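You operate a simulated robot arm through the tools that you are given. There is no shell and no other tool. Be economical: measure what you need, move in short steps, check, and stop when the job is done.

The job below is to be done with a simulated two-armed robot. You get a single attempt, and the scene is never put back.

TASK
On the wooden bench top, fold the grey rag in half.

Only the result counts: the job must be done as asked and must still hold three seconds after the hand-in. Knocking over, shifting, dropping, spilling or breaking anything else fails it. Flat cloth is picked up by pressing the open fingertips on it (5 to 10 N) and closing them slowly along it; thin cloth reads only 2 to 8 mm in the jaws.

THE ROBOT
Two 7-joint arms with two-finger grippers on one trunk, on a base that drives. Base frame: it is fixed to the floor where the robot stands at the start and does not move with it; the origin is under the middle of the robot, x ahead of it, y to its left, z up; the surface under the hand at the start is at about z = 0.86. Units: m, rad, N and s.
The left shoulder is at the start at [0.025, 0.218, 1.105], the right one opposite. With the tool pointing down near the work surface each hand reaches from about 0.2 to 0.76 m from the robot's upright axis, wherever it stands, measured 20 degrees to its own side. Places, roughly: wooden bench top [0.7, 0.2, 0.9]. Payload 2.2 kg a hand.
The tool frame of a hand sits at the grasp point between the pads (the TCP): z along the fingers, y along the line on which they close. The tips reach 0.019 m beyond it. The gripper opens to 0.116 m. The gripper's body begins 0.07 m behind the TCP.
Orientation is told as [roll, pitch, yaw] about the base's x, y, z axes, in that order, counted from this pose: with the fingers straight down and closing along the base's y, the tool's x points along the base's -x, its y along +y and its z along -z.

THE INTERFACE
- The arms move only by the tool apply_moves. It takes "left_rows", "right_rows" or both (then of equal length, played together; a hand with none holds still); each is a list of rows, each a list of 3 entries, a list of its own where there are three numbers: the shift along the tool's x, y, z in units of 20 mm (1.0 is 20 mm), then the turn, a rotation vector about the tool's x, y, z in units of 6 degrees (1.0 is 6 degrees), then the opening, from 0 (shut) to 1 (fully open). In form: [[[dx, dy, dz], [rx, ry, rz], jaw], ...]. A call has 1 to 10 rows; each row shifts and turns the commanded pose from where the row before left it, along the tool's axes as they then stand. A call with a number of a shift or a turn outside -1 to 1 is refused whole. Each row takes 0.2 s and may step no farther than 0.05 m and 0.15 rad from the row before; otherwise, or with a gripper value out of range, the whole call is refused. A pose out of reach is approached as far as the arm can. The call stops where the force on the tool passes 40 N (or 10 N more than at its start, if that is more) or the arm is blocked; 0.2 s more then pass. Each finger halts on what it meets, pressing with about 27 N; the grip force reading is that of the motor and also rises with nothing between the fingers. The clock runs only during rows and for 0.2 s after the last one: add rows that do not move to give the fingers time. The reply holds the time, the measured pose of the TCP, the force on the tool along the base axes, the opening and the grip force, in the units named above and with some noise, with the torque about the TCP (base axes, N m) and any sound that the robot's microphone picked up, and new pictures: "views" is both (left out), scene, wrist or none (wrist: the cameras of the hands that moved).
- Cameras (640 x 400 px; columns grow to the right, rows downward): "scene" is now at [0.126, 0.0148, 1.2672]; the picture's right is [0.15, -0.99, 0.00], its down [-0.67, -0.10, -0.74] and it looks along [0.73, 0.11, -0.68] (base axes); focal length 222 px, centre (320, 200). "left" rides on the left gripper at [0.069, 0.015, -0.096] in its tool frame; the picture's right is [-0.21, 0.98, 0.00], its down [-0.76, -0.17, -0.63] and it looks along [-0.62, -0.14, 0.77] (tool axes); focal length 251 px, centre (320, 200). "right" rides on the right gripper at [0.069, -0.015, -0.096] in its tool frame; the picture's right is [0.21, 0.98, 0.00], its down [-0.76, 0.17, -0.63] and it looks along [-0.62, 0.14, 0.77] (tool axes); focal length 251 px, centre (320, 200). There is no depth. A picture from a camera that has moved, and an enlarged one, comes with that camera's place and axes in the base frame and with its lens.
- slide_trunk(by): slides the trunk up (or, below 0, down) by that many m; the arms and the scene camera ride with it, the base frame stays. It gives what a move gives, with no picture.
- steer(legs): drives the robot by 1 to 6 legs, each [ahead, left, turn to the left] in m, m and rad, along the robot's own axes; the way and the turn of a leg run together, so that a leg with both is an arc; at most 1.5 m and 3.142 rad a leg. The arms and the cameras ride along, it lands a little off, and it stops where it bumps. It gives what a move gives, and a new picture of the scene camera.
- pan_tilt(pan, tilt): turns the head with the scene camera to pan (to the left, within 1.396 rad either way) and tilt (down, from -0.506 to 1.204), counted from straight ahead of the robot. It gives what a move gives, and a new picture of the scene camera.
- enlarge(camera, box): a new picture of the part [left, top, right, bottom] of that camera's present view, enlarged. No time passes.
- job_done(): hands the job in; it is judged then, once.

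Work in short steps. Places have to be worked out from the pictures, the camera data and where the tool is seen: move nearer, look again, correct. Check each grasp and each placing, and mend what went wrong. You have 120 turns and 260 pictures in all, those below and enlarged ones among them. Open the grippers and draw the arms clear of the work before you hand the job in, unless the task says otherwise; then end with one line.

The tools are called after ">>>" by a JSON object that holds its "op" and its "data". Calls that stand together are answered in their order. apply_moves: Moves the arms, as the interface text tells. Its arguments: {"type":"object","properties":{"left_rows":{"type":"array","items":{"type":"array"}},"right_rows":{"type":"array","items":{"type":"array"}},"views":{"type":"string","enum":["both","scene","wrist","none"]}},"required":[]} The other tools are called the same way: slide_trunk (by) slides the trunk up or down; steer (legs) drives the base; pan_tilt (pan, tilt) turns the head that bears the scene camera; enlarge (camera, box) takes an enlarged picture of a part of a camera's view; job_done () hands the job in.

At the start:

```text
t: 0.0
left_eef_pos: [0.5746, 0.3458, 1.0434]
left_ee_rot: [0.0, 0.002, 0.002]
left_contact_force: [0.3, 0.7, -0.9]
left_wrist_torque: [-0.02, -0.01, -0.02]
left_gripper_width: 0.1161
left_grip_force: 0.1
right_eef_pos: [0.5373, -0.1003, 1.0446]
right_ee_rot: [0.0, 0.002, 0.001]
right_contact_force: [0.9, -0.3, -0.2]
right_wrist_torque: [-0.01, 0.03, -0.01]
right_gripper_width: 0.1162
right_grip_force: 0.0
trunk travel left (down, up): [-0.25, 0.24]
robot x, y, heading: [-0.0001, -0.0019, -0.003]
head pan, tilt: [0.15, 0.737]
```

scene: 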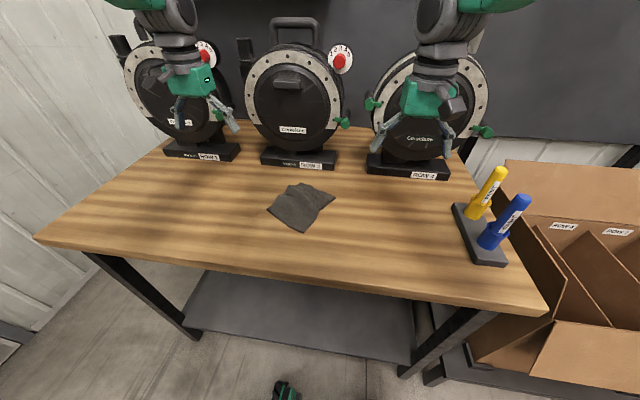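
right: 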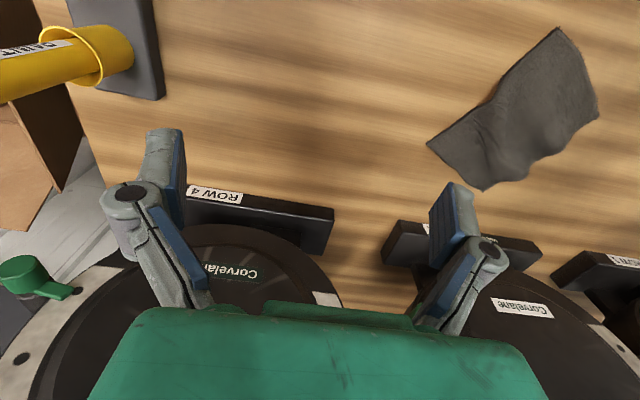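
left: 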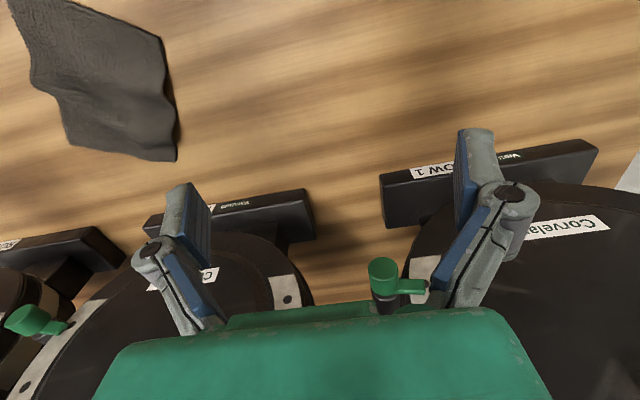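

I'll enlarge the rag in the scene camera and the wrist views to measure its corners.

>>> {"op": "enlarge", "data": {"camera": "scene", "box": [250, 170, 350, 240]}}

>>> {"op": "enlarge", "data": {"camera": "right", "box": [400, 0, 640, 200]}}

>>> {"op": "enlarge", "data": {"camera": "left", "box": [0, 0, 240, 200]}}

```text
5.71 times, centred on (300, 205) of scene
camera zoom: at [0.126, 0.0148, 1.2672], right [0.15, -0.99, 0.0], down [-0.67, -0.1, -0.74], along [0.73, 0.11, -0.68], focal length 1268 px, centre (434, 171)
```

zoom: 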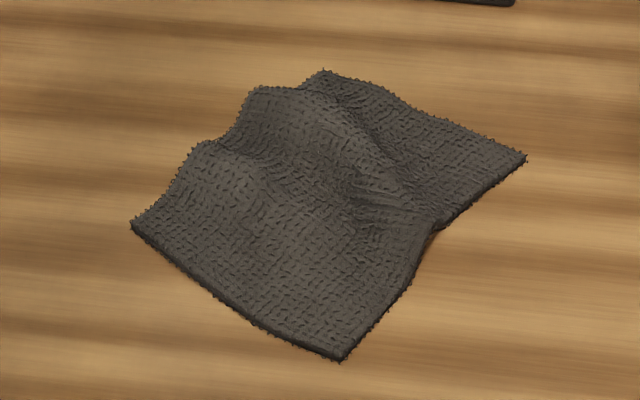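

```text
2.00 times, centred on (520, 100) of right
camera zoom: at [0.4678, -0.1167, 1.1409], right [-0.21, 0.98, 0.0], down [0.76, 0.17, 0.63], along [0.62, 0.14, -0.78], focal length 503 px, centre (-80, 400)
```

zoom: 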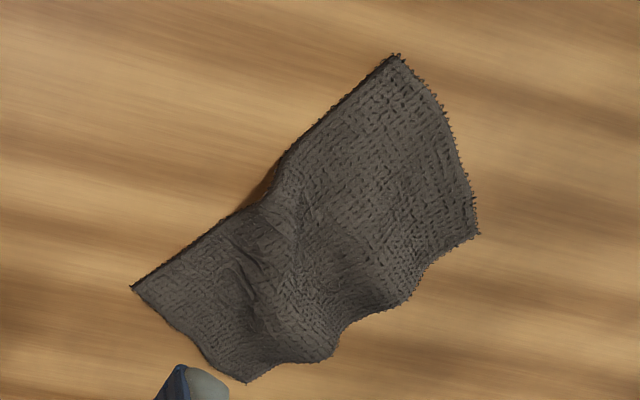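

```text
2.00 times, centred on (120, 100) of left
camera zoom: at [0.5063, 0.3613, 1.1407], right [0.21, 0.98, 0.0], down [0.76, -0.17, 0.63], along [0.62, -0.14, -0.78], focal length 503 px, centre (720, 400)
```

zoom: 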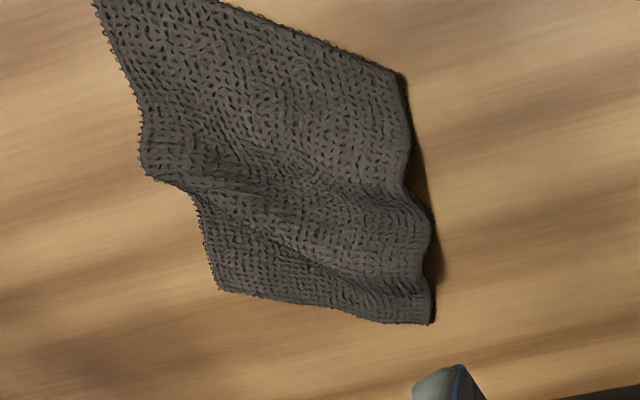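

The table is at z≈0.86. The rag's corners are about A(0.445,0.103), B(0.506,0.209), C(0.629,0.147) and D(0.579,0.039). I plan to fold edge DC onto AB with both hands, closing across the edge, so I first yaw the hands in place.

>>> {"op": "apply_moves", "data": {"left_rows": [[[0, 0, 0], [0, 0, 1], 0.5], [[0, 0, 0], [0, 0, 1], 0.3], [[0, 0, 0], [0, 0, 1], 0.3], [[0, 0, 0], [0, 0, 1], 0.3], [[0, 0, 0], [0, 0, 1], 0.3], [[0, 0, 0], [0, 0, 1], 0.3], [[0, 0, 0], [0, 0, 1], 0.3], [[0, 0, 0], [0, 0, 1], 0.3], [[0, 0, 0], [0, 0, 1], 0.3], [[0, 0, 0], [0, 0, 1], 0.3]], "right_rows": [[[0, 0, 0], [0, 0, -1], 0.5], [[0, 0, 0], [0, 0, -1], 0.3], [[0, 0, 0], [0, 0, -1], 0.3], [[0, 0, 0], [0, 0, -1], 0.3], [[0, 0, 0], [0, 0, -1], 0.3], [[0, 0, 0], [0, 0, -1], 0.3], [[0, 0, 0], [0, 0, -1], 0.3], [[0, 0, 0], [0, 0, -1], 0.3], [[0, 0, 0], [0, 0, -1], 0.3], [[0, 0, 0], [0, 0, -1], 0.3]], "views": "scene"}}

```text
t: 2.2
left_eef_pos: [0.5711, 0.3457, 1.0444]
left_ee_rot: [0.003, -0.001, -1.048]
left_contact_force: [-0.1, 0.4, -0.1]
left_wrist_torque: [0.0, 0.02, 0.0]
left_gripper_width: 0.0348
left_grip_force: 0.1
right_eef_pos: [0.5344, -0.1028, 1.046]
right_ee_rot: [-0.001, 0.0, 1.048]
right_contact_force: [1.0, 0.0, 0.3]
right_wrist_torque: [0.03, 0.0, -0.01]
right_gripper_width: 0.035
right_grip_force: 0.0
trunk travel left (down, up): [-0.25, 0.24]
robot x, y, heading: [0.0015, -0.0004, 0.001]
head pan, tilt: [0.15, 0.737]
camera scene: at [0.1261, 0.0132, 1.2672], right [0.15, -0.99, 0.0], down [-0.67, -0.1, -0.74], along [0.73, 0.11, -0.68], focal length 222 px, centre (320, 200)
```

scene: 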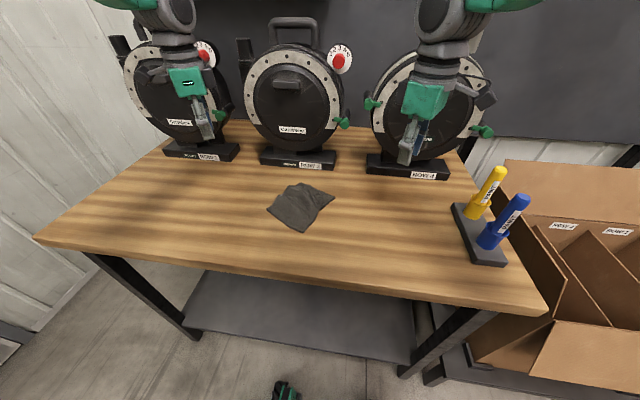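

Yaw works. I finish the left hand's yaw to about -114° while the right hand approaches above corner D.

>>> {"op": "apply_moves", "data": {"left_rows": [[[0, 0, 0], [0, 0, 1], 0.3], [[0, 0, 0], [0, 0, 1], 0.3], [[0, 0, 0], [0, 0, 1], 0.3], [[0, 0, 0], [0, 0, 1], 0.3], [[0, 0, 0], [0, 0, 1], 0.3], [[0, 0, 0], [0, 0, 1], 0.3], [[0, 0, 0], [0, 0, 1], 0.3], [[0, 0, 0], [0, 0, 1], 0.3], [[0, 0, 0], [0, 0, 1], 0.3], [[0, 0, 0], [0, 0, 0.17], 0.3]], "right_rows": [[[0, 0, 0], [0, 0, -0.8], 0.3], [[-0.92, 0.237, 0.644], [0, 0, 0], 0.3], [[-0.92, 0.237, 0.644], [0, 0, 0], 0.3], [[-0.92, 0.237, 0.644], [0, 0, 0], 0.3], [[-0.92, 0.237, 0.644], [0, 0, 0], 0.3], [[-0.92, 0.237, 0.644], [0, 0, 0], 0.3], [[-0.92, 0.237, 0.644], [0, 0, 0], 0.3], [[-0.92, 0.237, 0.644], [0, 0, 0], 0.3], [[-0.92, 0.237, 0.644], [0, 0, 0], 0.3], [[-0.92, 0.237, 0.644], [0, 0, 0], 0.3]]}}

```text
t: 4.4
left_eef_pos: [0.5723, 0.3461, 1.0448]
left_ee_rot: [0.001, 0.002, -2.008]
left_contact_force: [-0.7, 0.7, -0.5]
left_wrist_torque: [0.04, -0.01, 0.01]
left_gripper_width: 0.035
left_grip_force: 0.0
right_eef_pos: [0.5722, 0.0611, 0.9329]
right_ee_rot: [0.002, -0.013, 1.116]
right_contact_force: [-0.2, 0.5, 0.7]
right_wrist_torque: [-0.02, 0.01, 0.03]
right_gripper_width: 0.0348
right_grip_force: 0.0
trunk travel left (down, up): [-0.25, 0.24]
robot x, y, heading: [-0.0001, -0.0005, -0.001]
head pan, tilt: [0.15, 0.737]
camera scene: at [0.1271, 0.0156, 1.2671], right [0.15, -0.99, 0.0], down [-0.67, -0.1, -0.74], along [0.73, 0.11, -0.68], focal length 222 px, centre (320, 200)
camera right: at [0.5541, -0.0094, 1.0282], right [-0.97, 0.24, 0.0], down [0.18, 0.75, 0.64], along [0.15, 0.62, -0.77], focal length 251 px, centre (320, 200)
camera left: at [0.616, 0.4013, 1.1426], right [0.79, -0.61, 0.0], down [-0.47, -0.62, 0.63], along [-0.38, -0.5, -0.78], focal length 251 px, centre (320, 200)
```

scene: 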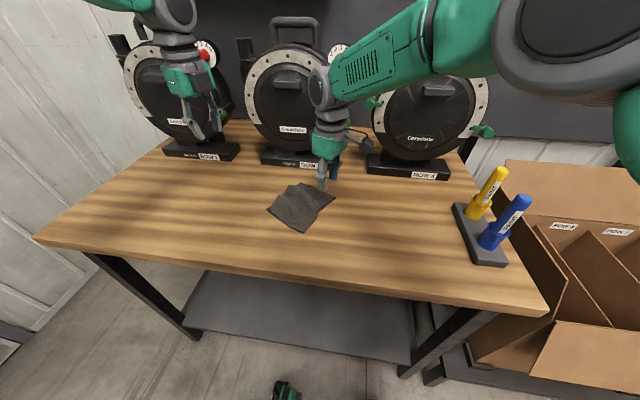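
right: 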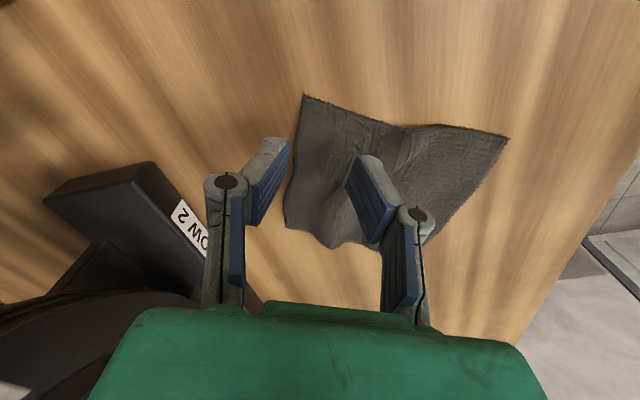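
left: 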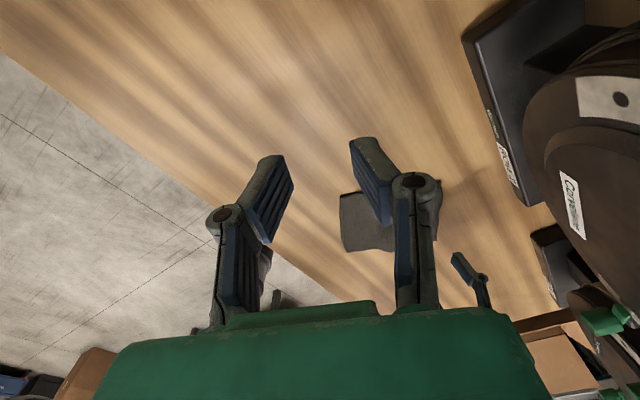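

Both orientations were reached. The left hand now approaches, stopping 3 cm outside corner C to check clearance, and the right hand makes a small correction.

>>> {"op": "apply_moves", "data": {"left_rows": [[[-0.717, 0.565, 0.575], [0, 0, 0], 0.3], [[-0.717, 0.565, 0.575], [0, 0, 0], 0.3], [[-0.717, 0.565, 0.575], [0, 0, 0], 0.3], [[-0.717, 0.565, 0.575], [0, 0, 0], 0.3], [[-0.717, 0.565, 0.575], [0, 0, 0], 0.3], [[-0.717, 0.565, 0.575], [0, 0, 0], 0.3], [[-0.717, 0.565, 0.575], [0, 0, 0], 0.3], [[-0.717, 0.565, 0.575], [0, 0, 0], 0.3], [[-0.717, 0.565, 0.575], [0, 0, 0], 0.3], [[-0.717, 0.565, 0.575], [0, 0, 0], 0.3]], "right_rows": [[[0, 0.33, 0], [0, 0, 0], 0.3], [[0, 0, 0], [0, 0, 0], 0.3], [[0, 0, 0], [0, 0, 0], 0.3], [[0, 0, 0], [0, 0, 0], 0.3], [[0, 0, 0], [0, 0, 0], 0.3], [[0, 0, 0], [0, 0, 0], 0.3], [[0, 0, 0], [0, 0, 0], 0.3], [[0, 0, 0], [0, 0, 0], 0.3], [[0, 0, 0], [0, 0, 0], 0.3], [[0, 0, 0], [0, 0, 0], 0.3]]}}

```text
t: 6.6
left_eef_pos: [0.6119, 0.1662, 0.9295]
left_ee_rot: [0.002, 0.002, -2.008]
left_contact_force: [-1.1, -0.8, 0.1]
left_wrist_torque: [-0.01, -0.01, 0.01]
left_gripper_width: 0.0349
left_grip_force: 0.1
right_eef_pos: [0.5657, 0.0611, 0.9315]
right_ee_rot: [0.007, -0.011, 1.114]
right_contact_force: [1.1, -0.6, 0.0]
right_wrist_torque: [0.0, 0.0, 0.03]
right_gripper_width: 0.0347
right_grip_force: 0.1
trunk travel left (down, up): [-0.25, 0.24]
robot x, y, heading: [-0.001, 0.0017, 0.001]
head pan, tilt: [0.15, 0.737]
camera scene: at [0.1273, 0.0126, 1.2671], right [0.15, -0.99, 0.0], down [-0.67, -0.1, -0.74], along [0.73, 0.11, -0.68], focal length 222 px, centre (320, 200)
camera right: at [0.5487, -0.0108, 1.0266], right [-0.97, 0.24, 0.01], down [0.19, 0.74, 0.64], along [0.15, 0.62, -0.77], focal length 251 px, centre (320, 200)
camera left: at [0.656, 0.2225, 1.0278], right [0.79, -0.61, 0.0], down [-0.47, -0.62, 0.63], along [-0.38, -0.5, -0.78], focal length 251 px, centre (320, 200)
```

scene: 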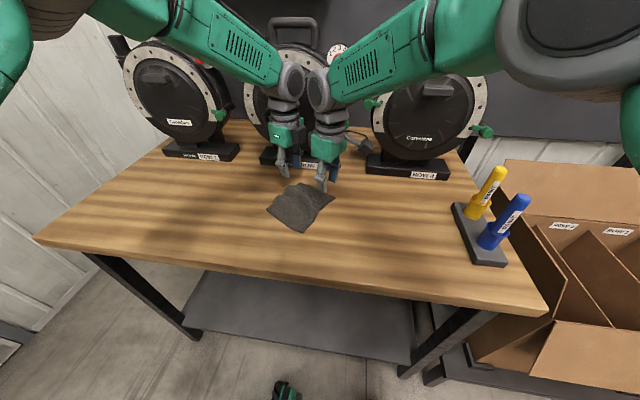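
right: 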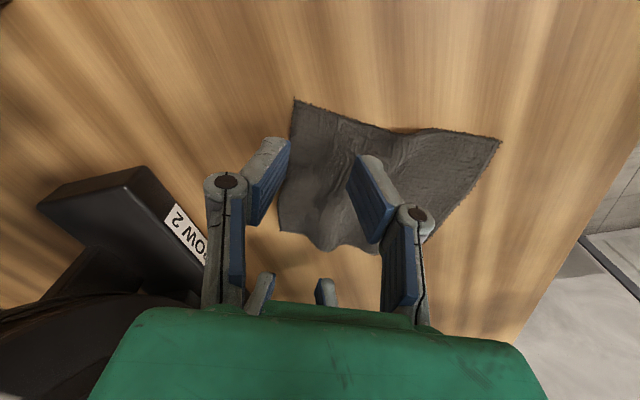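
left: 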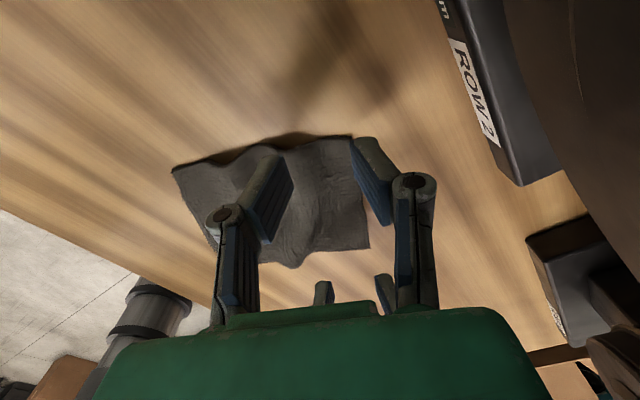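

The wrist housings are about to touch, so I tilt both hands about 9° outward, wrists apart. Then I shift the left hand in to its grasp spot.

>>> {"op": "apply_moves", "data": {"left_rows": [[[0, 0, 0], [0, -0.75, 0], 0.3], [[0, 0, 0], [0, -0.75, 0], 0.3], [[-0.6, 0.06, 0], [0, 0, 0], 0.3], [[-0.6, 0.06, 0], [0, 0, 0], 0.3], [[0, 0, 0], [0, 0, 0], 0.3]], "right_rows": [[[0, 0, 0], [0, -0.75, 0], 0.3], [[0, 0, 0], [0, -0.75, 0], 0.3], [[0, 0, 0], [0, 0, 0], 0.3], [[0, 0, 0], [0, 0, 0], 0.3], [[0, 0, 0], [0, 0, 0], 0.3]]}}

```text
t: 7.8
left_eef_pos: [0.6057, 0.1447, 0.932]
left_ee_rot: [0.002, -0.154, -2.006]
left_contact_force: [-0.6, -0.2, -0.5]
left_wrist_torque: [0.0, 0.04, 0.02]
left_gripper_width: 0.0348
left_grip_force: 0.1
right_eef_pos: [0.5601, 0.0688, 0.9287]
right_ee_rot: [-0.002, -0.158, 1.13]
right_contact_force: [0.1, 0.5, 0.4]
right_wrist_torque: [0.0, 0.01, -0.02]
right_gripper_width: 0.035
right_grip_force: 0.0
trunk travel left (down, up): [-0.25, 0.24]
robot x, y, heading: [0.0022, 0.0013, -0.004]
head pan, tilt: [0.15, 0.737]
camera scene: at [0.1268, 0.0127, 1.2672], right [0.15, -0.99, 0.0], down [-0.67, -0.1, -0.74], along [0.73, 0.11, -0.68], focal length 222 px, centre (320, 200)
camera right: at [0.5377, -0.0141, 1.0133], right [-0.97, 0.22, -0.04], down [0.12, 0.66, 0.74], along [0.19, 0.72, -0.67], focal length 251 px, centre (320, 200)
camera left: at [0.6564, 0.2136, 1.019], right [0.8, -0.61, 0.03], down [-0.43, -0.52, 0.74], along [-0.43, -0.6, -0.67], focal length 251 px, centre (320, 200)
```

scene: 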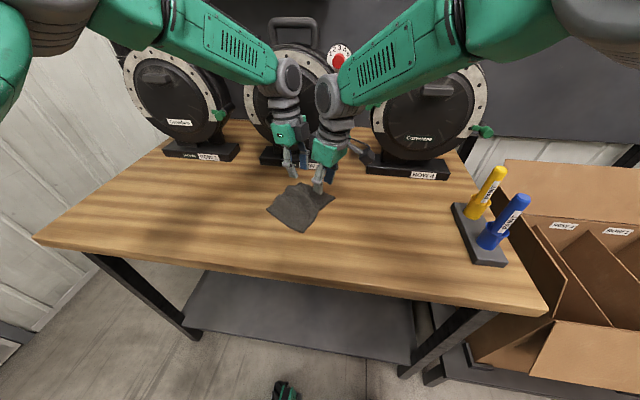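
right: 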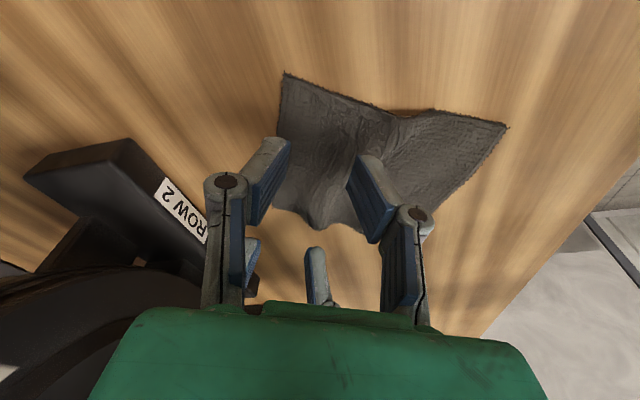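
left: 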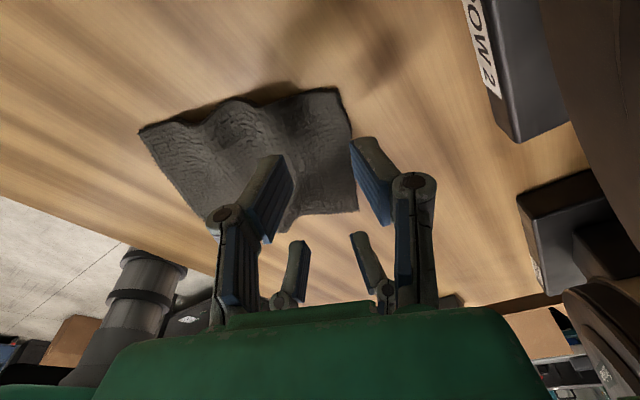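

The right hand sits about 8 mm too far inward, so I correct that. Both hands then go straight down to just above contact.

>>> {"op": "apply_moves", "data": {"left_rows": [[[0, 0, 0], [0, 0, 0], 0.3], [[0.078, 0, 0.494], [0, 0, 0], 0.3], [[0.078, 0, 0.494], [0, 0, 0], 0.3], [[0.078, 0, 0.494], [0, 0, 0], 0.3], [[0.04, 0, 0.25], [0, 0, 0], 0.3], [[0, 0, 0], [0, 0, 0], 0.3]], "right_rows": [[[0.25, -0.4, 0], [0, 0, 0], 0.3], [[0.078, 0, 0.494], [0, 0, 0], 0.3], [[0.078, 0, 0.494], [0, 0, 0], 0.3], [[0.078, 0, 0.494], [0, 0, 0], 0.3], [[0.04, 0, 0.25], [0, 0, 0], 0.3], [[0, 0, 0], [0, 0, 0], 0.3]]}}

>>> {"op": "enlarge", "data": {"camera": "scene", "box": [250, 140, 370, 240]}}

```text
t: 9.2
left_eef_pos: [0.6053, 0.1432, 0.8994]
left_ee_rot: [0.002, -0.154, -2.008]
left_contact_force: [-0.5, 0.4, 0.4]
left_wrist_torque: [-0.02, -0.02, 0.01]
left_gripper_width: 0.0348
left_grip_force: 0.0
right_eef_pos: [0.566, 0.0601, 0.8942]
right_ee_rot: [-0.002, -0.16, 1.13]
right_contact_force: [0.1, -0.9, 0.6]
right_wrist_torque: [-0.01, -0.04, -0.03]
right_gripper_width: 0.0347
right_grip_force: 0.1
trunk travel left (down, up): [-0.25, 0.24]
robot x, y, heading: [0.0002, -0.0003, 0.0]
head pan, tilt: [0.15, 0.737]
camera scene: at [0.1267, 0.0133, 1.2672], right [0.15, -0.99, 0.0], down [-0.67, -0.1, -0.74], along [0.73, 0.11, -0.68], focal length 222 px, centre (320, 200)
camera right: at [0.5435, -0.0222, 0.9782], right [-0.97, 0.22, -0.04], down [0.12, 0.66, 0.74], along [0.19, 0.72, -0.67], focal length 251 px, centre (320, 200)
camera left: at [0.6549, 0.213, 0.9845], right [0.8, -0.61, 0.03], down [-0.43, -0.52, 0.74], along [-0.43, -0.6, -0.67], focal length 251 px, centre (320, 200)
```

scene: 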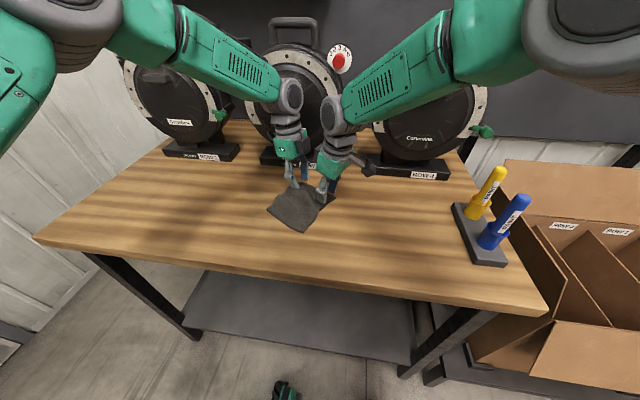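
right: 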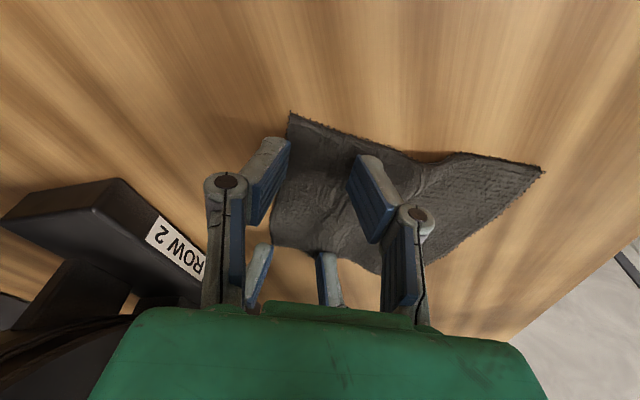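
left: 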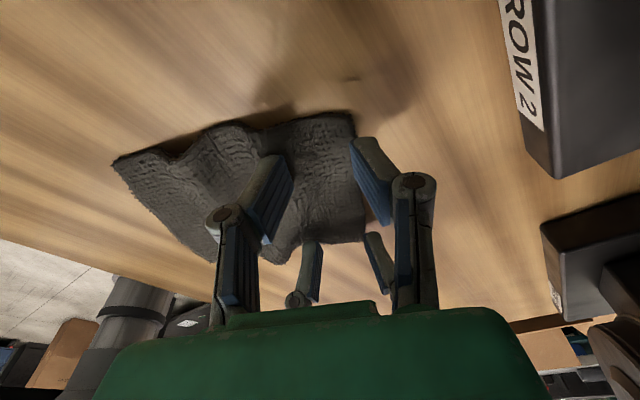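

```text
4.00 times, centred on (310, 190) of scene
camera zoom: at [0.1267, 0.0133, 1.2672], right [0.15, -0.99, 0.0], down [-0.67, -0.1, -0.74], along [0.73, 0.11, -0.68], focal length 887 px, centre (360, 240)
```

zoom: 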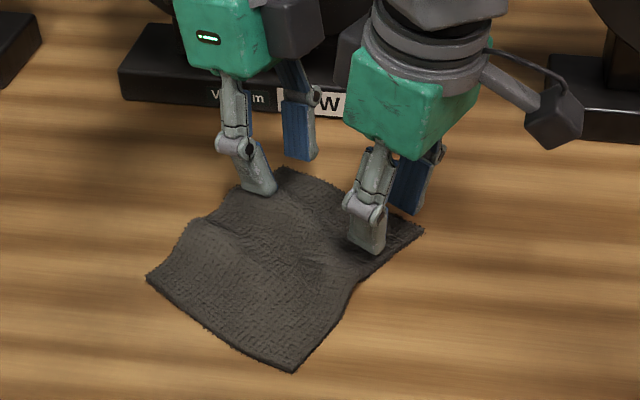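

Both hands straddle the edge as intended, but the outer fingers are right at the rim. I shift 4 mm inward and descend in small steps to touch.

>>> {"op": "apply_moves", "data": {"left_rows": [[[0, -0.2, 0], [0, 0, 0], 0.3], [[0.05, 0, 0.35], [0, 0, 0], 0.3], [[0.05, 0, 0.35], [0, 0, 0], 0.3], [[0, 0, 0], [0, 0, 0], 0.3]], "right_rows": [[[0, 0.2, 0], [0, 0, 0], 0.3], [[0.03, 0, 0.25], [0, 0, 0], 0.3], [[0.03, 0, 0.2], [0, 0, 0], 0.3], [[0, 0, 0], [0, 0, 0], 0.3]], "views": "none"}}

```text
t: 10.2
left_eef_pos: [0.6019, 0.1459, 0.8841]
left_ee_rot: [0.002, -0.155, -2.007]
left_contact_force: [-0.6, 0.8, 4.0]
left_wrist_torque: [0.07, 0.05, 0.03]
left_gripper_width: 0.0351
left_grip_force: 0.6
right_eef_pos: [0.5627, 0.0618, 0.885]
right_ee_rot: [-0.001, -0.16, 1.131]
right_contact_force: [-0.6, -0.1, 1.0]
right_wrist_torque: [0.01, 0.0, -0.02]
right_gripper_width: 0.0351
right_grip_force: 0.1
trunk travel left (down, up): [-0.25, 0.24]
robot x, y, heading: [-0.0003, 0.0035, -0.001]
head pan, tilt: [0.15, 0.737]
```

Left reads 4 N and right 1 N, so I press a little further with each.

>>> {"op": "apply_moves", "data": {"left_rows": [[[0.005, 0, 0.06], [0, 0, 0], 0.3], [[0, 0, 0], [0, 0, 0], 0.3]], "right_rows": [[[0.02, 0, 0.15], [0, 0, 0], 0.3], [[0, 0, 0], [0, 0, 0], 0.3]], "views": "none"}}

```text
t: 10.8
left_eef_pos: [0.601, 0.145, 0.8842]
left_ee_rot: [0.003, -0.155, -2.006]
left_contact_force: [1.0, 1.5, 5.9]
left_wrist_torque: [0.06, 0.02, -0.01]
left_gripper_width: 0.0346
left_grip_force: 0.1
right_eef_pos: [0.563, 0.0622, 0.8844]
right_ee_rot: [-0.004, -0.16, 1.132]
right_contact_force: [-1.6, -0.9, 10.0]
right_wrist_torque: [-0.04, 0.16, 0.04]
right_gripper_width: 0.0357
right_grip_force: 0.4
trunk travel left (down, up): [-0.25, 0.24]
robot x, y, heading: [-0.0011, -0.002, -0.002]
head pan, tilt: [0.15, 0.737]
```

Left is at 6 N and right at 10 N. I close both slowly along the cloth.

>>> {"op": "apply_moves", "data": {"left_rows": [[[0, 0, 0.03], [0, 0, 0], 0.27], [[0, 0, 0], [0, 0, 0], 0.23], [[0, 0, 0], [0, 0, 0], 0.19], [[0, 0, 0], [0, 0, 0], 0.15], [[0, 0, 0], [0, 0, 0], 0.12], [[0, 0, 0], [0, 0, 0], 0.09], [[0, 0, 0], [0, 0, 0], 0.06], [[0, 0, 0], [0, 0, 0], 0.03], [[0, 0, 0], [0, 0, 0], 0], [[0, 0, 0], [0, 0, 0], 0]], "right_rows": [[[0, 0, 0], [0, 0, 0], 0.27], [[0, 0, 0], [0, 0, 0], 0.23], [[0, 0, 0], [0, 0, 0], 0.19], [[0, 0, 0], [0, 0, 0], 0.15], [[0, 0, 0], [0, 0, 0], 0.12], [[0, 0, 0], [0, 0, 0], 0.09], [[0, 0, 0], [0, 0, 0], 0.06], [[0, 0, 0], [0, 0, 0], 0.03], [[0, 0, 0], [0, 0, 0], 0], [[0, 0, 0], [0, 0, 0], 0]]}}

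>>> {"op": "enlarge", "data": {"camera": "scene", "box": [250, 140, 370, 240]}}

```text
t: 13.0
left_eef_pos: [0.6004, 0.1464, 0.8842]
left_ee_rot: [0.001, -0.158, -2.007]
left_contact_force: [0.4, 0.1, 1.9]
left_wrist_torque: [0.01, 0.05, -0.03]
left_gripper_width: 0.0049
left_grip_force: 26.8
right_eef_pos: [0.5622, 0.063, 0.882]
right_ee_rot: [-0.003, -0.158, 1.132]
right_contact_force: [0.2, -0.1, 9.2]
right_wrist_torque: [-0.04, 0.06, 0.07]
right_gripper_width: 0.0053
right_grip_force: 27.1
trunk travel left (down, up): [-0.25, 0.24]
robot x, y, heading: [-0.0011, 0.0057, -0.0]
head pan, tilt: [0.15, 0.737]
camera scene: at [0.1251, 0.0131, 1.2674], right [0.15, -0.99, 0.0], down [-0.67, -0.1, -0.74], along [0.73, 0.11, -0.67], focal length 222 px, centre (320, 200)
camera right: at [0.54, -0.0198, 0.9673], right [-0.97, 0.22, -0.04], down [0.12, 0.66, 0.74], along [0.19, 0.72, -0.67], focal length 251 px, centre (320, 200)
camera left: at [0.6506, 0.2142, 0.9696], right [0.8, -0.61, 0.04], down [-0.43, -0.52, 0.74], along [-0.43, -0.6, -0.67], focal length 251 px, centre (320, 200)
```

scene: 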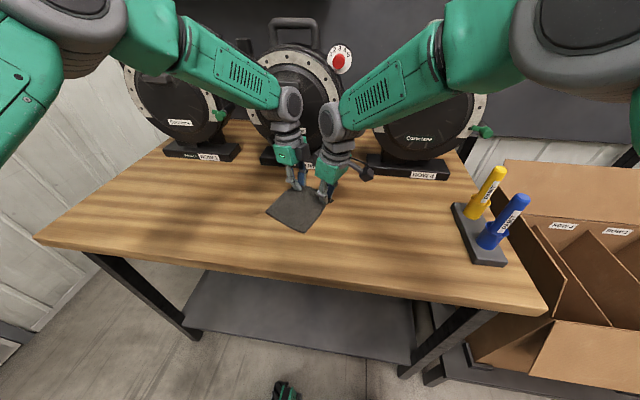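
right: 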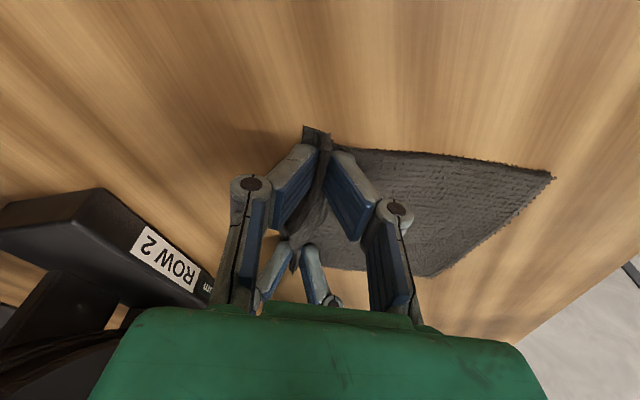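
left: 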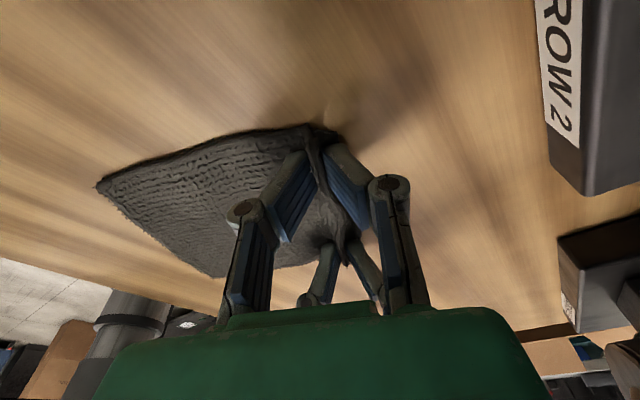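

```text
4.00 times, centred on (310, 190) of scene
camera zoom: at [0.1251, 0.0131, 1.2674], right [0.15, -0.99, 0.0], down [-0.67, -0.1, -0.74], along [0.73, 0.11, -0.67], focal length 887 px, centre (360, 240)
```

zoom: 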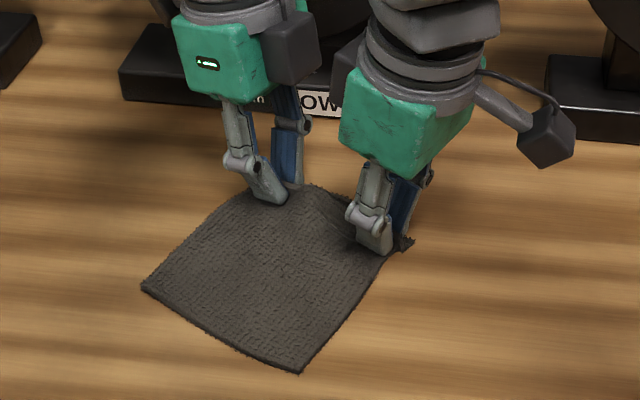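

Both pinches hold at about 5 mm, and the rest of the rag has flattened out. I lift and begin carrying the edge toward AB, tilting the hands so the edge rolls over.

>>> {"op": "apply_moves", "data": {"left_rows": [[[-0.117, 0, -0.75], [0, 0, 0], 0], [[-0.117, -0.25, -0.75], [-1, 0, 0], 0], [[-0.078, -0.545, -0.56], [-1, 0, 0], 0], [[-0.047, -0.525, -0.42], [-1, 0, 0], 0], [[0, -0.57, -0.185], [-1, 0, 0], 0], [[0, 0, 0], [0, 0, 0], 0]], "right_rows": [[[-0.117, 0, -0.75], [0, 0, 0], 0], [[-0.117, 0.25, -0.75], [1, 0, 0], 0], [[-0.078, 0.545, -0.56], [1, 0, 0], 0], [[-0.047, 0.525, -0.42], [1, 0, 0], 0], [[0, 0.57, -0.185], [1, 0, 0], 0], [[0, 0, 0], [0, 0, 0], 0]]}}

>>> {"op": "enlarge", "data": {"camera": "scene", "box": [250, 140, 370, 240]}}

```text
t: 13.9
left_eef_pos: [0.5757, 0.1474, 0.9239]
left_ee_rot: [0.227, -0.161, -2.014]
left_contact_force: [-4.6, -14.0, -6.7]
left_wrist_torque: [-0.14, 0.12, 0.0]
left_gripper_width: 0.0051
left_grip_force: 27.0
right_eef_pos: [0.5419, 0.0568, 0.8866]
right_ee_rot: [-0.139, -0.162, 1.072]
right_contact_force: [3.5, 13.9, 9.5]
right_wrist_torque: [0.29, -0.1, 0.08]
right_gripper_width: 0.005
right_grip_force: 27.0
trunk travel left (down, up): [-0.25, 0.24]
robot x, y, heading: [-0.0001, 0.0007, 0.001]
head pan, tilt: [0.15, 0.737]
stopped in row 4 (right hand): the force on the tool passed its limit at 56 N (the readings are from after the stop); the commanded pose is now the measured one
camera scene: at [0.1247, 0.0146, 1.2674], right [0.15, -0.99, 0.0], down [-0.67, -0.1, -0.74], along [0.73, 0.11, -0.67], focal length 222 px, centre (320, 200)
camera right: at [0.5023, -0.0183, 0.9726], right [-0.94, 0.3, -0.17], down [0.09, 0.69, 0.72], along [0.33, 0.66, -0.68], focal length 251 px, centre (320, 200)
camera left: at [0.6057, 0.2271, 1.0092], right [0.78, -0.57, 0.25], down [-0.56, -0.46, 0.69], along [-0.28, -0.68, -0.68], focal length 251 px, centre (320, 200)
```

scene: 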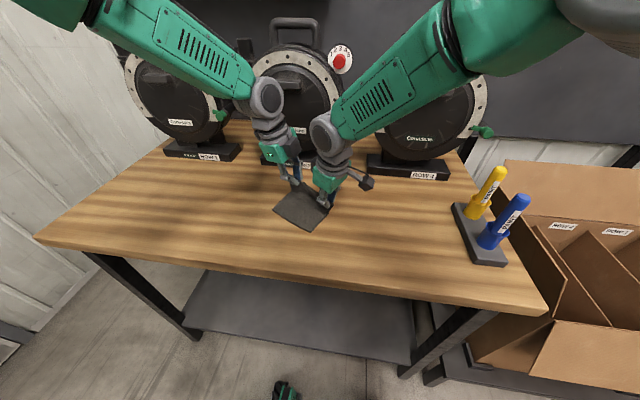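
right: 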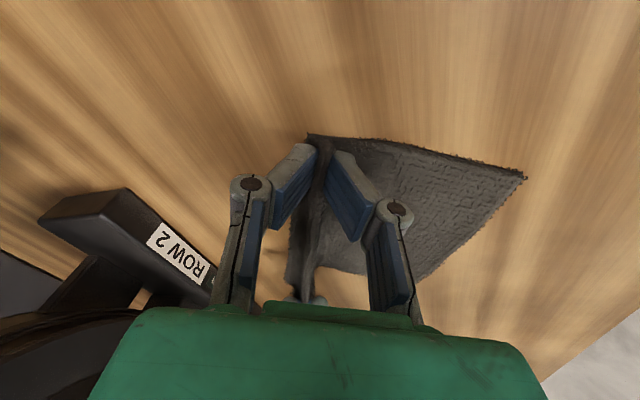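
left: 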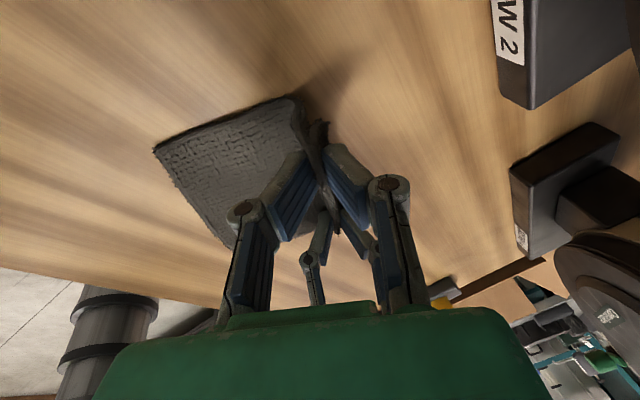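

```text
4.00 times, centred on (310, 190) of scene
camera zoom: at [0.1247, 0.0146, 1.2674], right [0.15, -0.99, 0.0], down [-0.67, -0.1, -0.74], along [0.73, 0.11, -0.67], focal length 887 px, centre (360, 240)
```

zoom: 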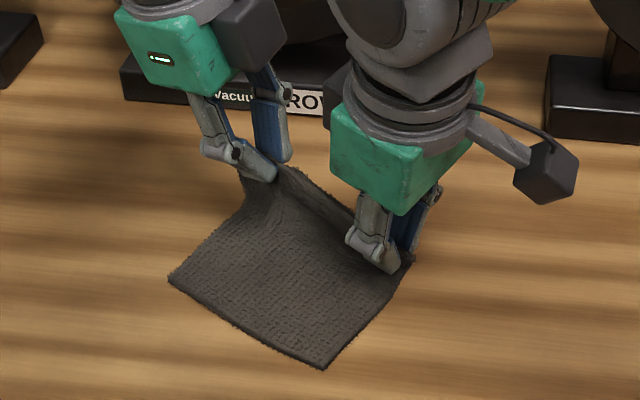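

The right hand lagged near the table while the left rose, stretching the cloth between them, but both still grip. I raise only the right hand to even them up.

>>> {"op": "apply_moves", "data": {"right_rows": [[[-0.08, 0, -0.5], [0, 0, 0], 0], [[-0.08, 0, -0.5], [0, 0, 0], 0], [[-0.08, 0, -0.5], [0, 0, 0], 0], [[0, 0, 0], [0, 0, 0], 0]], "views": "none"}}

```text
t: 14.9
left_eef_pos: [0.5787, 0.151, 0.9242]
left_ee_rot: [0.228, -0.158, -2.013]
left_contact_force: [-4.7, -11.5, -0.6]
left_wrist_torque: [-0.19, 0.09, -0.03]
left_gripper_width: 0.0049
left_grip_force: 27.1
right_eef_pos: [0.5383, 0.0541, 0.9143]
right_ee_rot: [-0.13, -0.153, 1.063]
right_contact_force: [3.7, 10.7, 0.8]
right_wrist_torque: [0.18, -0.01, 0.04]
right_gripper_width: 0.005
right_grip_force: 27.0
trunk travel left (down, up): [-0.25, 0.24]
robot x, y, heading: [-0.0009, -0.0004, -0.001]
head pan, tilt: [0.15, 0.737]
```

The right hand now moves freely. I level it with the left, relax the tension by moving 12 mm toward the left hand, and match the orientation.

>>> {"op": "apply_moves", "data": {"right_rows": [[[-0.2, 0, -0.16], [0.33, 0, -0.2], 0], [[-0.22, 0, -0.16], [0.33, 0, -0.2], 0], [[-0.22, 0.1, -0.16], [0.33, 0, -0.2], 0], [[0, 0, 0], [0, 0, 0], 0]]}}

>>> {"op": "enlarge", "data": {"camera": "scene", "box": [250, 140, 370, 240]}}

```text
t: 15.9
left_eef_pos: [0.5773, 0.1507, 0.9233]
left_ee_rot: [0.228, -0.16, -2.013]
left_contact_force: [-2.4, -9.0, 1.5]
left_wrist_torque: [-0.19, 0.07, -0.01]
left_gripper_width: 0.0049
left_grip_force: 27.4
right_eef_pos: [0.5477, 0.0518, 0.9209]
right_ee_rot: [-0.204, -0.154, 1.084]
right_contact_force: [2.6, 9.2, -1.4]
right_wrist_torque: [0.12, 0.01, 0.03]
right_gripper_width: 0.0052
right_grip_force: 26.6
trunk travel left (down, up): [-0.25, 0.24]
robot x, y, heading: [0.001, 0.0016, 0.0]
head pan, tilt: [0.15, 0.737]
camera scene: at [0.1263, 0.0137, 1.2672], right [0.15, -0.99, 0.0], down [-0.67, -0.1, -0.74], along [0.73, 0.11, -0.68], focal length 222 px, centre (320, 200)
camera right: at [0.5046, -0.0197, 1.0073], right [-0.93, 0.29, -0.23], down [0.05, 0.72, 0.7], along [0.36, 0.64, -0.68], focal length 251 px, centre (320, 200)
```

scene: 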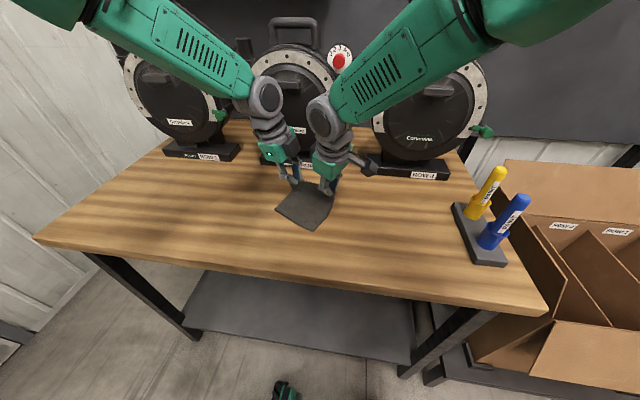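
right: 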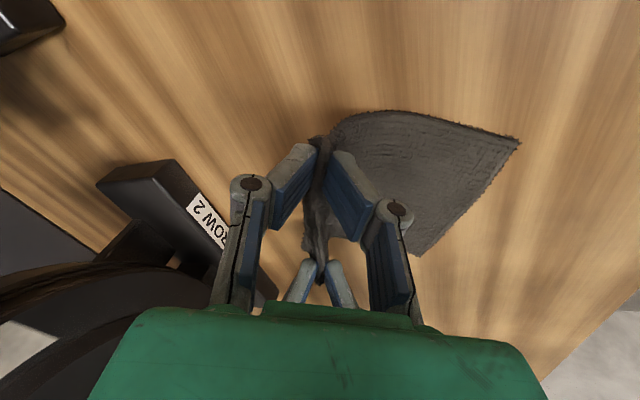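

```text
4.00 times, centred on (310, 190) of scene
camera zoom: at [0.1263, 0.0137, 1.2672], right [0.15, -0.99, 0.0], down [-0.67, -0.1, -0.74], along [0.73, 0.11, -0.68], focal length 887 px, centre (360, 240)
```

zoom: 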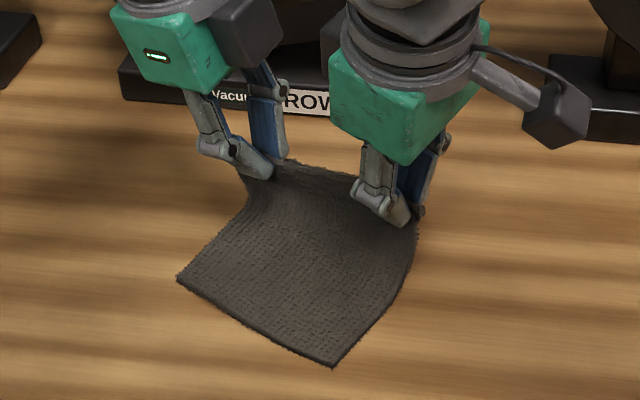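

Cloth tension remains and the right hand can't move in, so the wrists are likely touching each other. I tilt both hands another 8° outward to separate the wrists.

>>> {"op": "apply_moves", "data": {"left_rows": [[[0, 0, 0], [0, -0.7, 0], 0], [[0, 0, 0], [0, -0.7, 0], 0], [[0, 0, 0], [0, 0, 0], 0]], "right_rows": [[[0, 0, 0], [0, -0.7, 0], 0], [[0, 0, 0], [0, -0.7, 0], 0], [[0, 0, 0], [0, 0, 0], 0]], "views": "scene"}}

```text
t: 16.9
left_eef_pos: [0.5739, 0.1482, 0.9258]
left_ee_rot: [0.236, -0.295, -2.048]
left_contact_force: [-1.4, -1.5, -0.2]
left_wrist_torque: [0.0, 0.01, 0.02]
left_gripper_width: 0.0048
left_grip_force: 27.4
right_eef_pos: [0.5332, 0.0539, 0.9015]
right_ee_rot: [-0.19, -0.277, 1.124]
right_contact_force: [0.1, 1.5, 0.1]
right_wrist_torque: [0.07, -0.01, 0.04]
right_gripper_width: 0.0052
right_grip_force: 27.3
trunk travel left (down, up): [-0.25, 0.24]
robot x, y, heading: [-0.0008, -0.0019, 0.001]
head pan, tilt: [0.15, 0.737]
stopped in row 3 (right hand): the arm was blocked; the commanded pose is now the measured one
camera scene: at [0.1258, 0.0131, 1.2673], right [0.15, -0.99, 0.0], down [-0.67, -0.1, -0.74], along [0.73, 0.11, -0.67], focal length 222 px, centre (320, 200)
```

scene: 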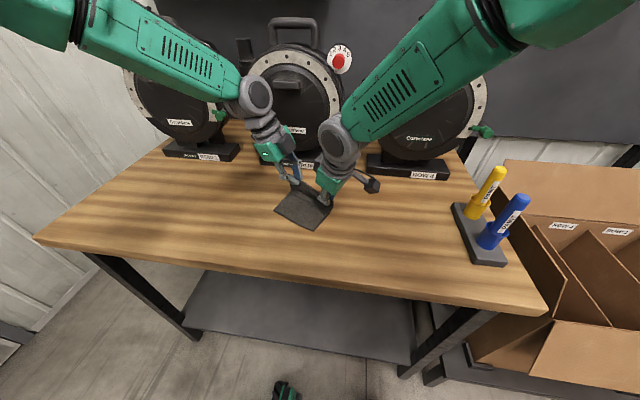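

Wrists are well apart and the cloth tension is gone, though the right hand sank 2 cm. I lift it again, alone and slowly, to see whether it moves.

>>> {"op": "apply_moves", "data": {"right_rows": [[[-0.1, 0, -0.4], [0, 0, 0], 0], [[-0.1, 0, -0.4], [0, 0, 0], 0], [[-0.1, 0, -0.35], [0, 0, 0], 0], [[0, 0, 0], [0, 0, 0], 0]], "views": "none"}}

```text
t: 17.9
left_eef_pos: [0.5733, 0.1482, 0.925]
left_ee_rot: [0.237, -0.299, -2.048]
left_contact_force: [-0.5, -0.5, 0.1]
left_wrist_torque: [-0.02, 0.04, -0.01]
left_gripper_width: 0.0049
left_grip_force: 27.7
right_eef_pos: [0.531, 0.0581, 0.9263]
right_ee_rot: [-0.186, -0.278, 1.118]
right_contact_force: [1.0, 0.0, -0.6]
right_wrist_torque: [0.03, 0.04, -0.06]
right_gripper_width: 0.0048
right_grip_force: 27.2
trunk travel left (down, up): [-0.25, 0.24]
robot x, y, heading: [0.0006, -0.0006, -0.001]
head pan, tilt: [0.15, 0.737]
```

Both hands are level and slack. I continue over the rag with small steps while tilting.

>>> {"op": "apply_moves", "data": {"left_rows": [[[0, -0.587, -0.125], [-1, 0, 0], 0], [[0, -0.57, -0.185], [-1, 0, 0], 0], [[0, -0.548, -0.244], [0, 0, 0], 0], [[0, 0, 0], [0, 0, 0], 0]], "right_rows": [[[0, 0.587, -0.125], [1, 0, 0], 0], [[0, 0.57, -0.185], [1, 0, 0], 0], [[0, 0.548, -0.244], [0, 0, 0], 0], [[0, 0, 0], [0, 0, 0], 0]]}}

>>> {"op": "enlarge", "data": {"camera": "scene", "box": [250, 140, 370, 240]}}

```text
t: 18.9
left_eef_pos: [0.5397, 0.1618, 0.9226]
left_ee_rot: [0.446, -0.299, -2.051]
left_contact_force: [-14.7, -30.9, -8.3]
left_wrist_torque: [-0.33, 0.26, -0.22]
left_gripper_width: 0.0051
left_grip_force: 26.9
right_eef_pos: [0.4961, 0.0622, 0.8985]
right_ee_rot: [-0.272, -0.281, 1.038]
right_contact_force: [14.7, 31.4, 8.7]
right_wrist_torque: [0.48, -0.22, 0.25]
right_gripper_width: 0.0047
right_grip_force: 27.0
trunk travel left (down, up): [-0.25, 0.24]
robot x, y, heading: [0.0033, -0.0046, 0.003]
head pan, tilt: [0.15, 0.737]
camera scene: at [0.1259, 0.0143, 1.2673], right [0.15, -0.99, 0.0], down [-0.67, -0.1, -0.74], along [0.73, 0.11, -0.68], focal length 222 px, centre (320, 200)
camera right: at [0.4391, -0.014, 0.9721], right [-0.88, 0.36, -0.31], down [0.0, 0.66, 0.75], along [0.48, 0.66, -0.58], focal length 251 px, centre (320, 200)
camera left: at [0.5594, 0.2578, 0.9922], right [0.74, -0.48, 0.47], down [-0.64, -0.32, 0.7], along [-0.19, -0.82, -0.54], focal length 251 px, centre (320, 200)
```

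scene: 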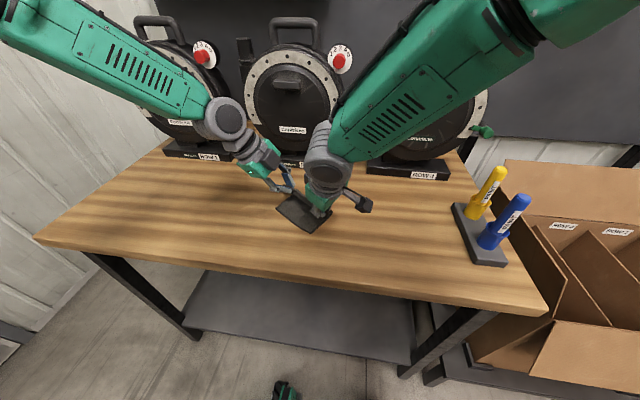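
right: 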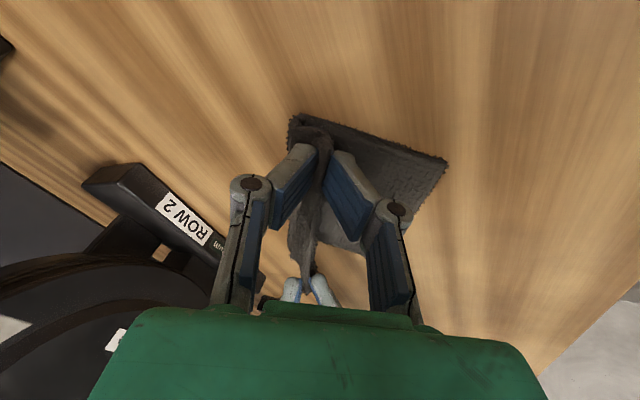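
left: 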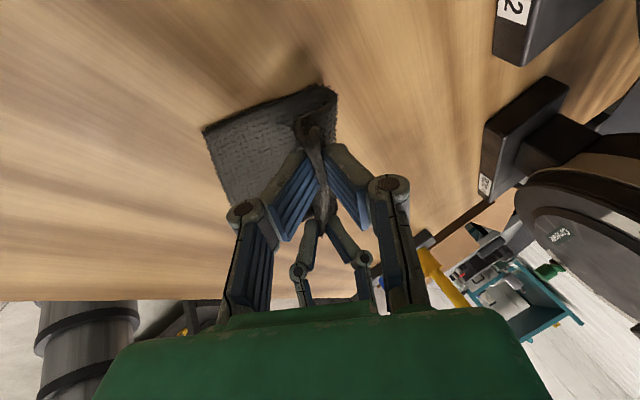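

```text
4.00 times, centred on (310, 190) of scene
camera zoom: at [0.1259, 0.0143, 1.2673], right [0.15, -0.99, 0.0], down [-0.67, -0.1, -0.74], along [0.73, 0.11, -0.68], focal length 887 px, centre (360, 240)
```

zoom: 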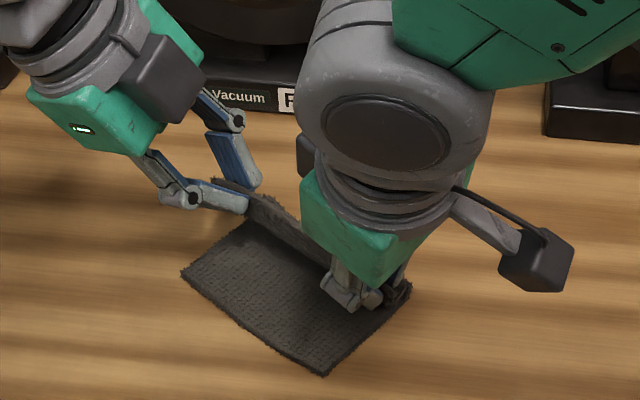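

The right wrist is at a joint limit with this tilt, so it sagged and tightened the cloth. I back its tilt off by 12° so it can reach the commanded position.

>>> {"op": "apply_moves", "data": {"left_rows": [[[0, 0, 0], [0, 0, 0], 0], [[0, 0, 0], [0.7, 0, 0], 0], [[0, 0, 0], [0, 0, 0], 0]], "right_rows": [[[0, 0, 0], [-1, 0, 0], 0], [[0, 0, 0], [-1, 0, 0], 0], [[0, 0, 0], [0, 0, 0], 0]]}}

>>> {"op": "enlarge", "data": {"camera": "scene", "box": [250, 140, 370, 240]}}

```text
t: 19.7
left_eef_pos: [0.5433, 0.1651, 0.925]
left_ee_rot: [0.376, -0.296, -2.047]
left_contact_force: [-1.4, -1.5, 1.1]
left_wrist_torque: [-0.08, 0.02, 0.0]
left_gripper_width: 0.005
left_grip_force: 27.3
right_eef_pos: [0.495, 0.0748, 0.9283]
right_ee_rot: [-0.198, -0.272, 1.134]
right_contact_force: [0.3, 1.6, -1.2]
right_wrist_torque: [0.03, -0.07, 0.05]
right_gripper_width: 0.0047
right_grip_force: 27.1
trunk travel left (down, up): [-0.25, 0.24]
robot x, y, heading: [0.0022, -0.0006, -0.001]
head pan, tilt: [0.15, 0.737]
camera scene: at [0.1258, 0.0131, 1.2673], right [0.15, -0.99, 0.0], down [-0.67, -0.1, -0.74], along [0.73, 0.11, -0.67], focal length 222 px, centre (320, 200)
camera right: at [0.451, -0.0084, 1.0044], right [-0.93, 0.26, -0.24], down [-0.02, 0.64, 0.77], along [0.36, 0.72, -0.59], focal length 251 px, centre (320, 200)
camera left: at [0.5675, 0.2577, 0.9955], right [0.76, -0.51, 0.4], down [-0.6, -0.33, 0.73], along [-0.23, -0.8, -0.56], focal length 251 px, centre (320, 200)
```

scene: 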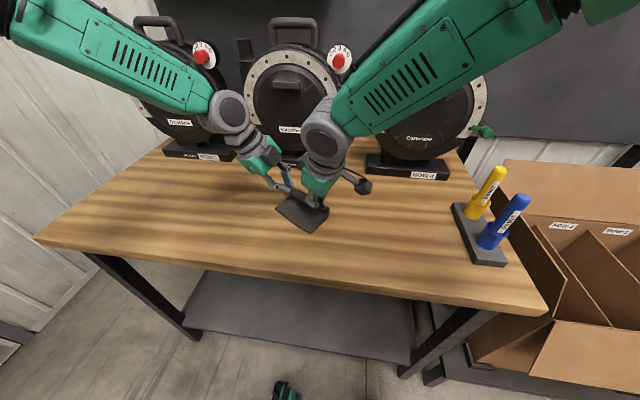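
right: 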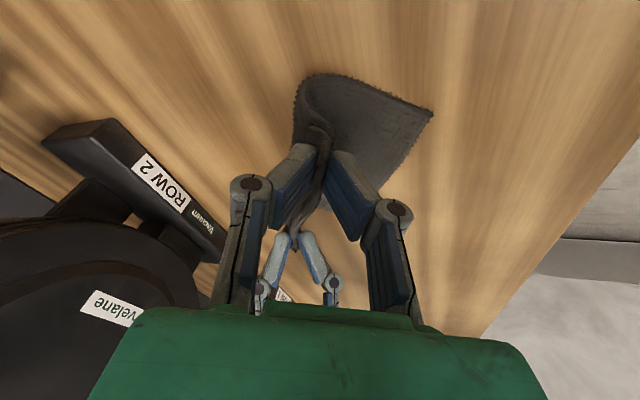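
left: 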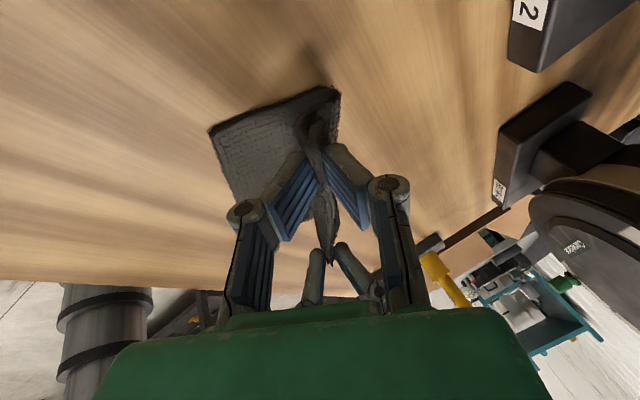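

```text
4.00 times, centred on (310, 190) of scene
camera zoom: at [0.1258, 0.0131, 1.2673], right [0.15, -0.99, 0.0], down [-0.67, -0.1, -0.74], along [0.73, 0.11, -0.67], focal length 887 px, centre (360, 240)
```

zoom: 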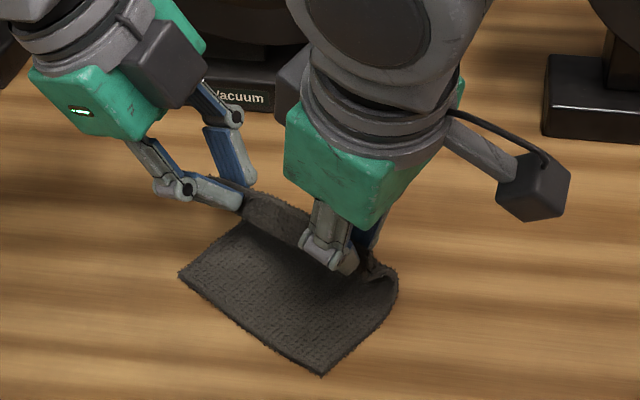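

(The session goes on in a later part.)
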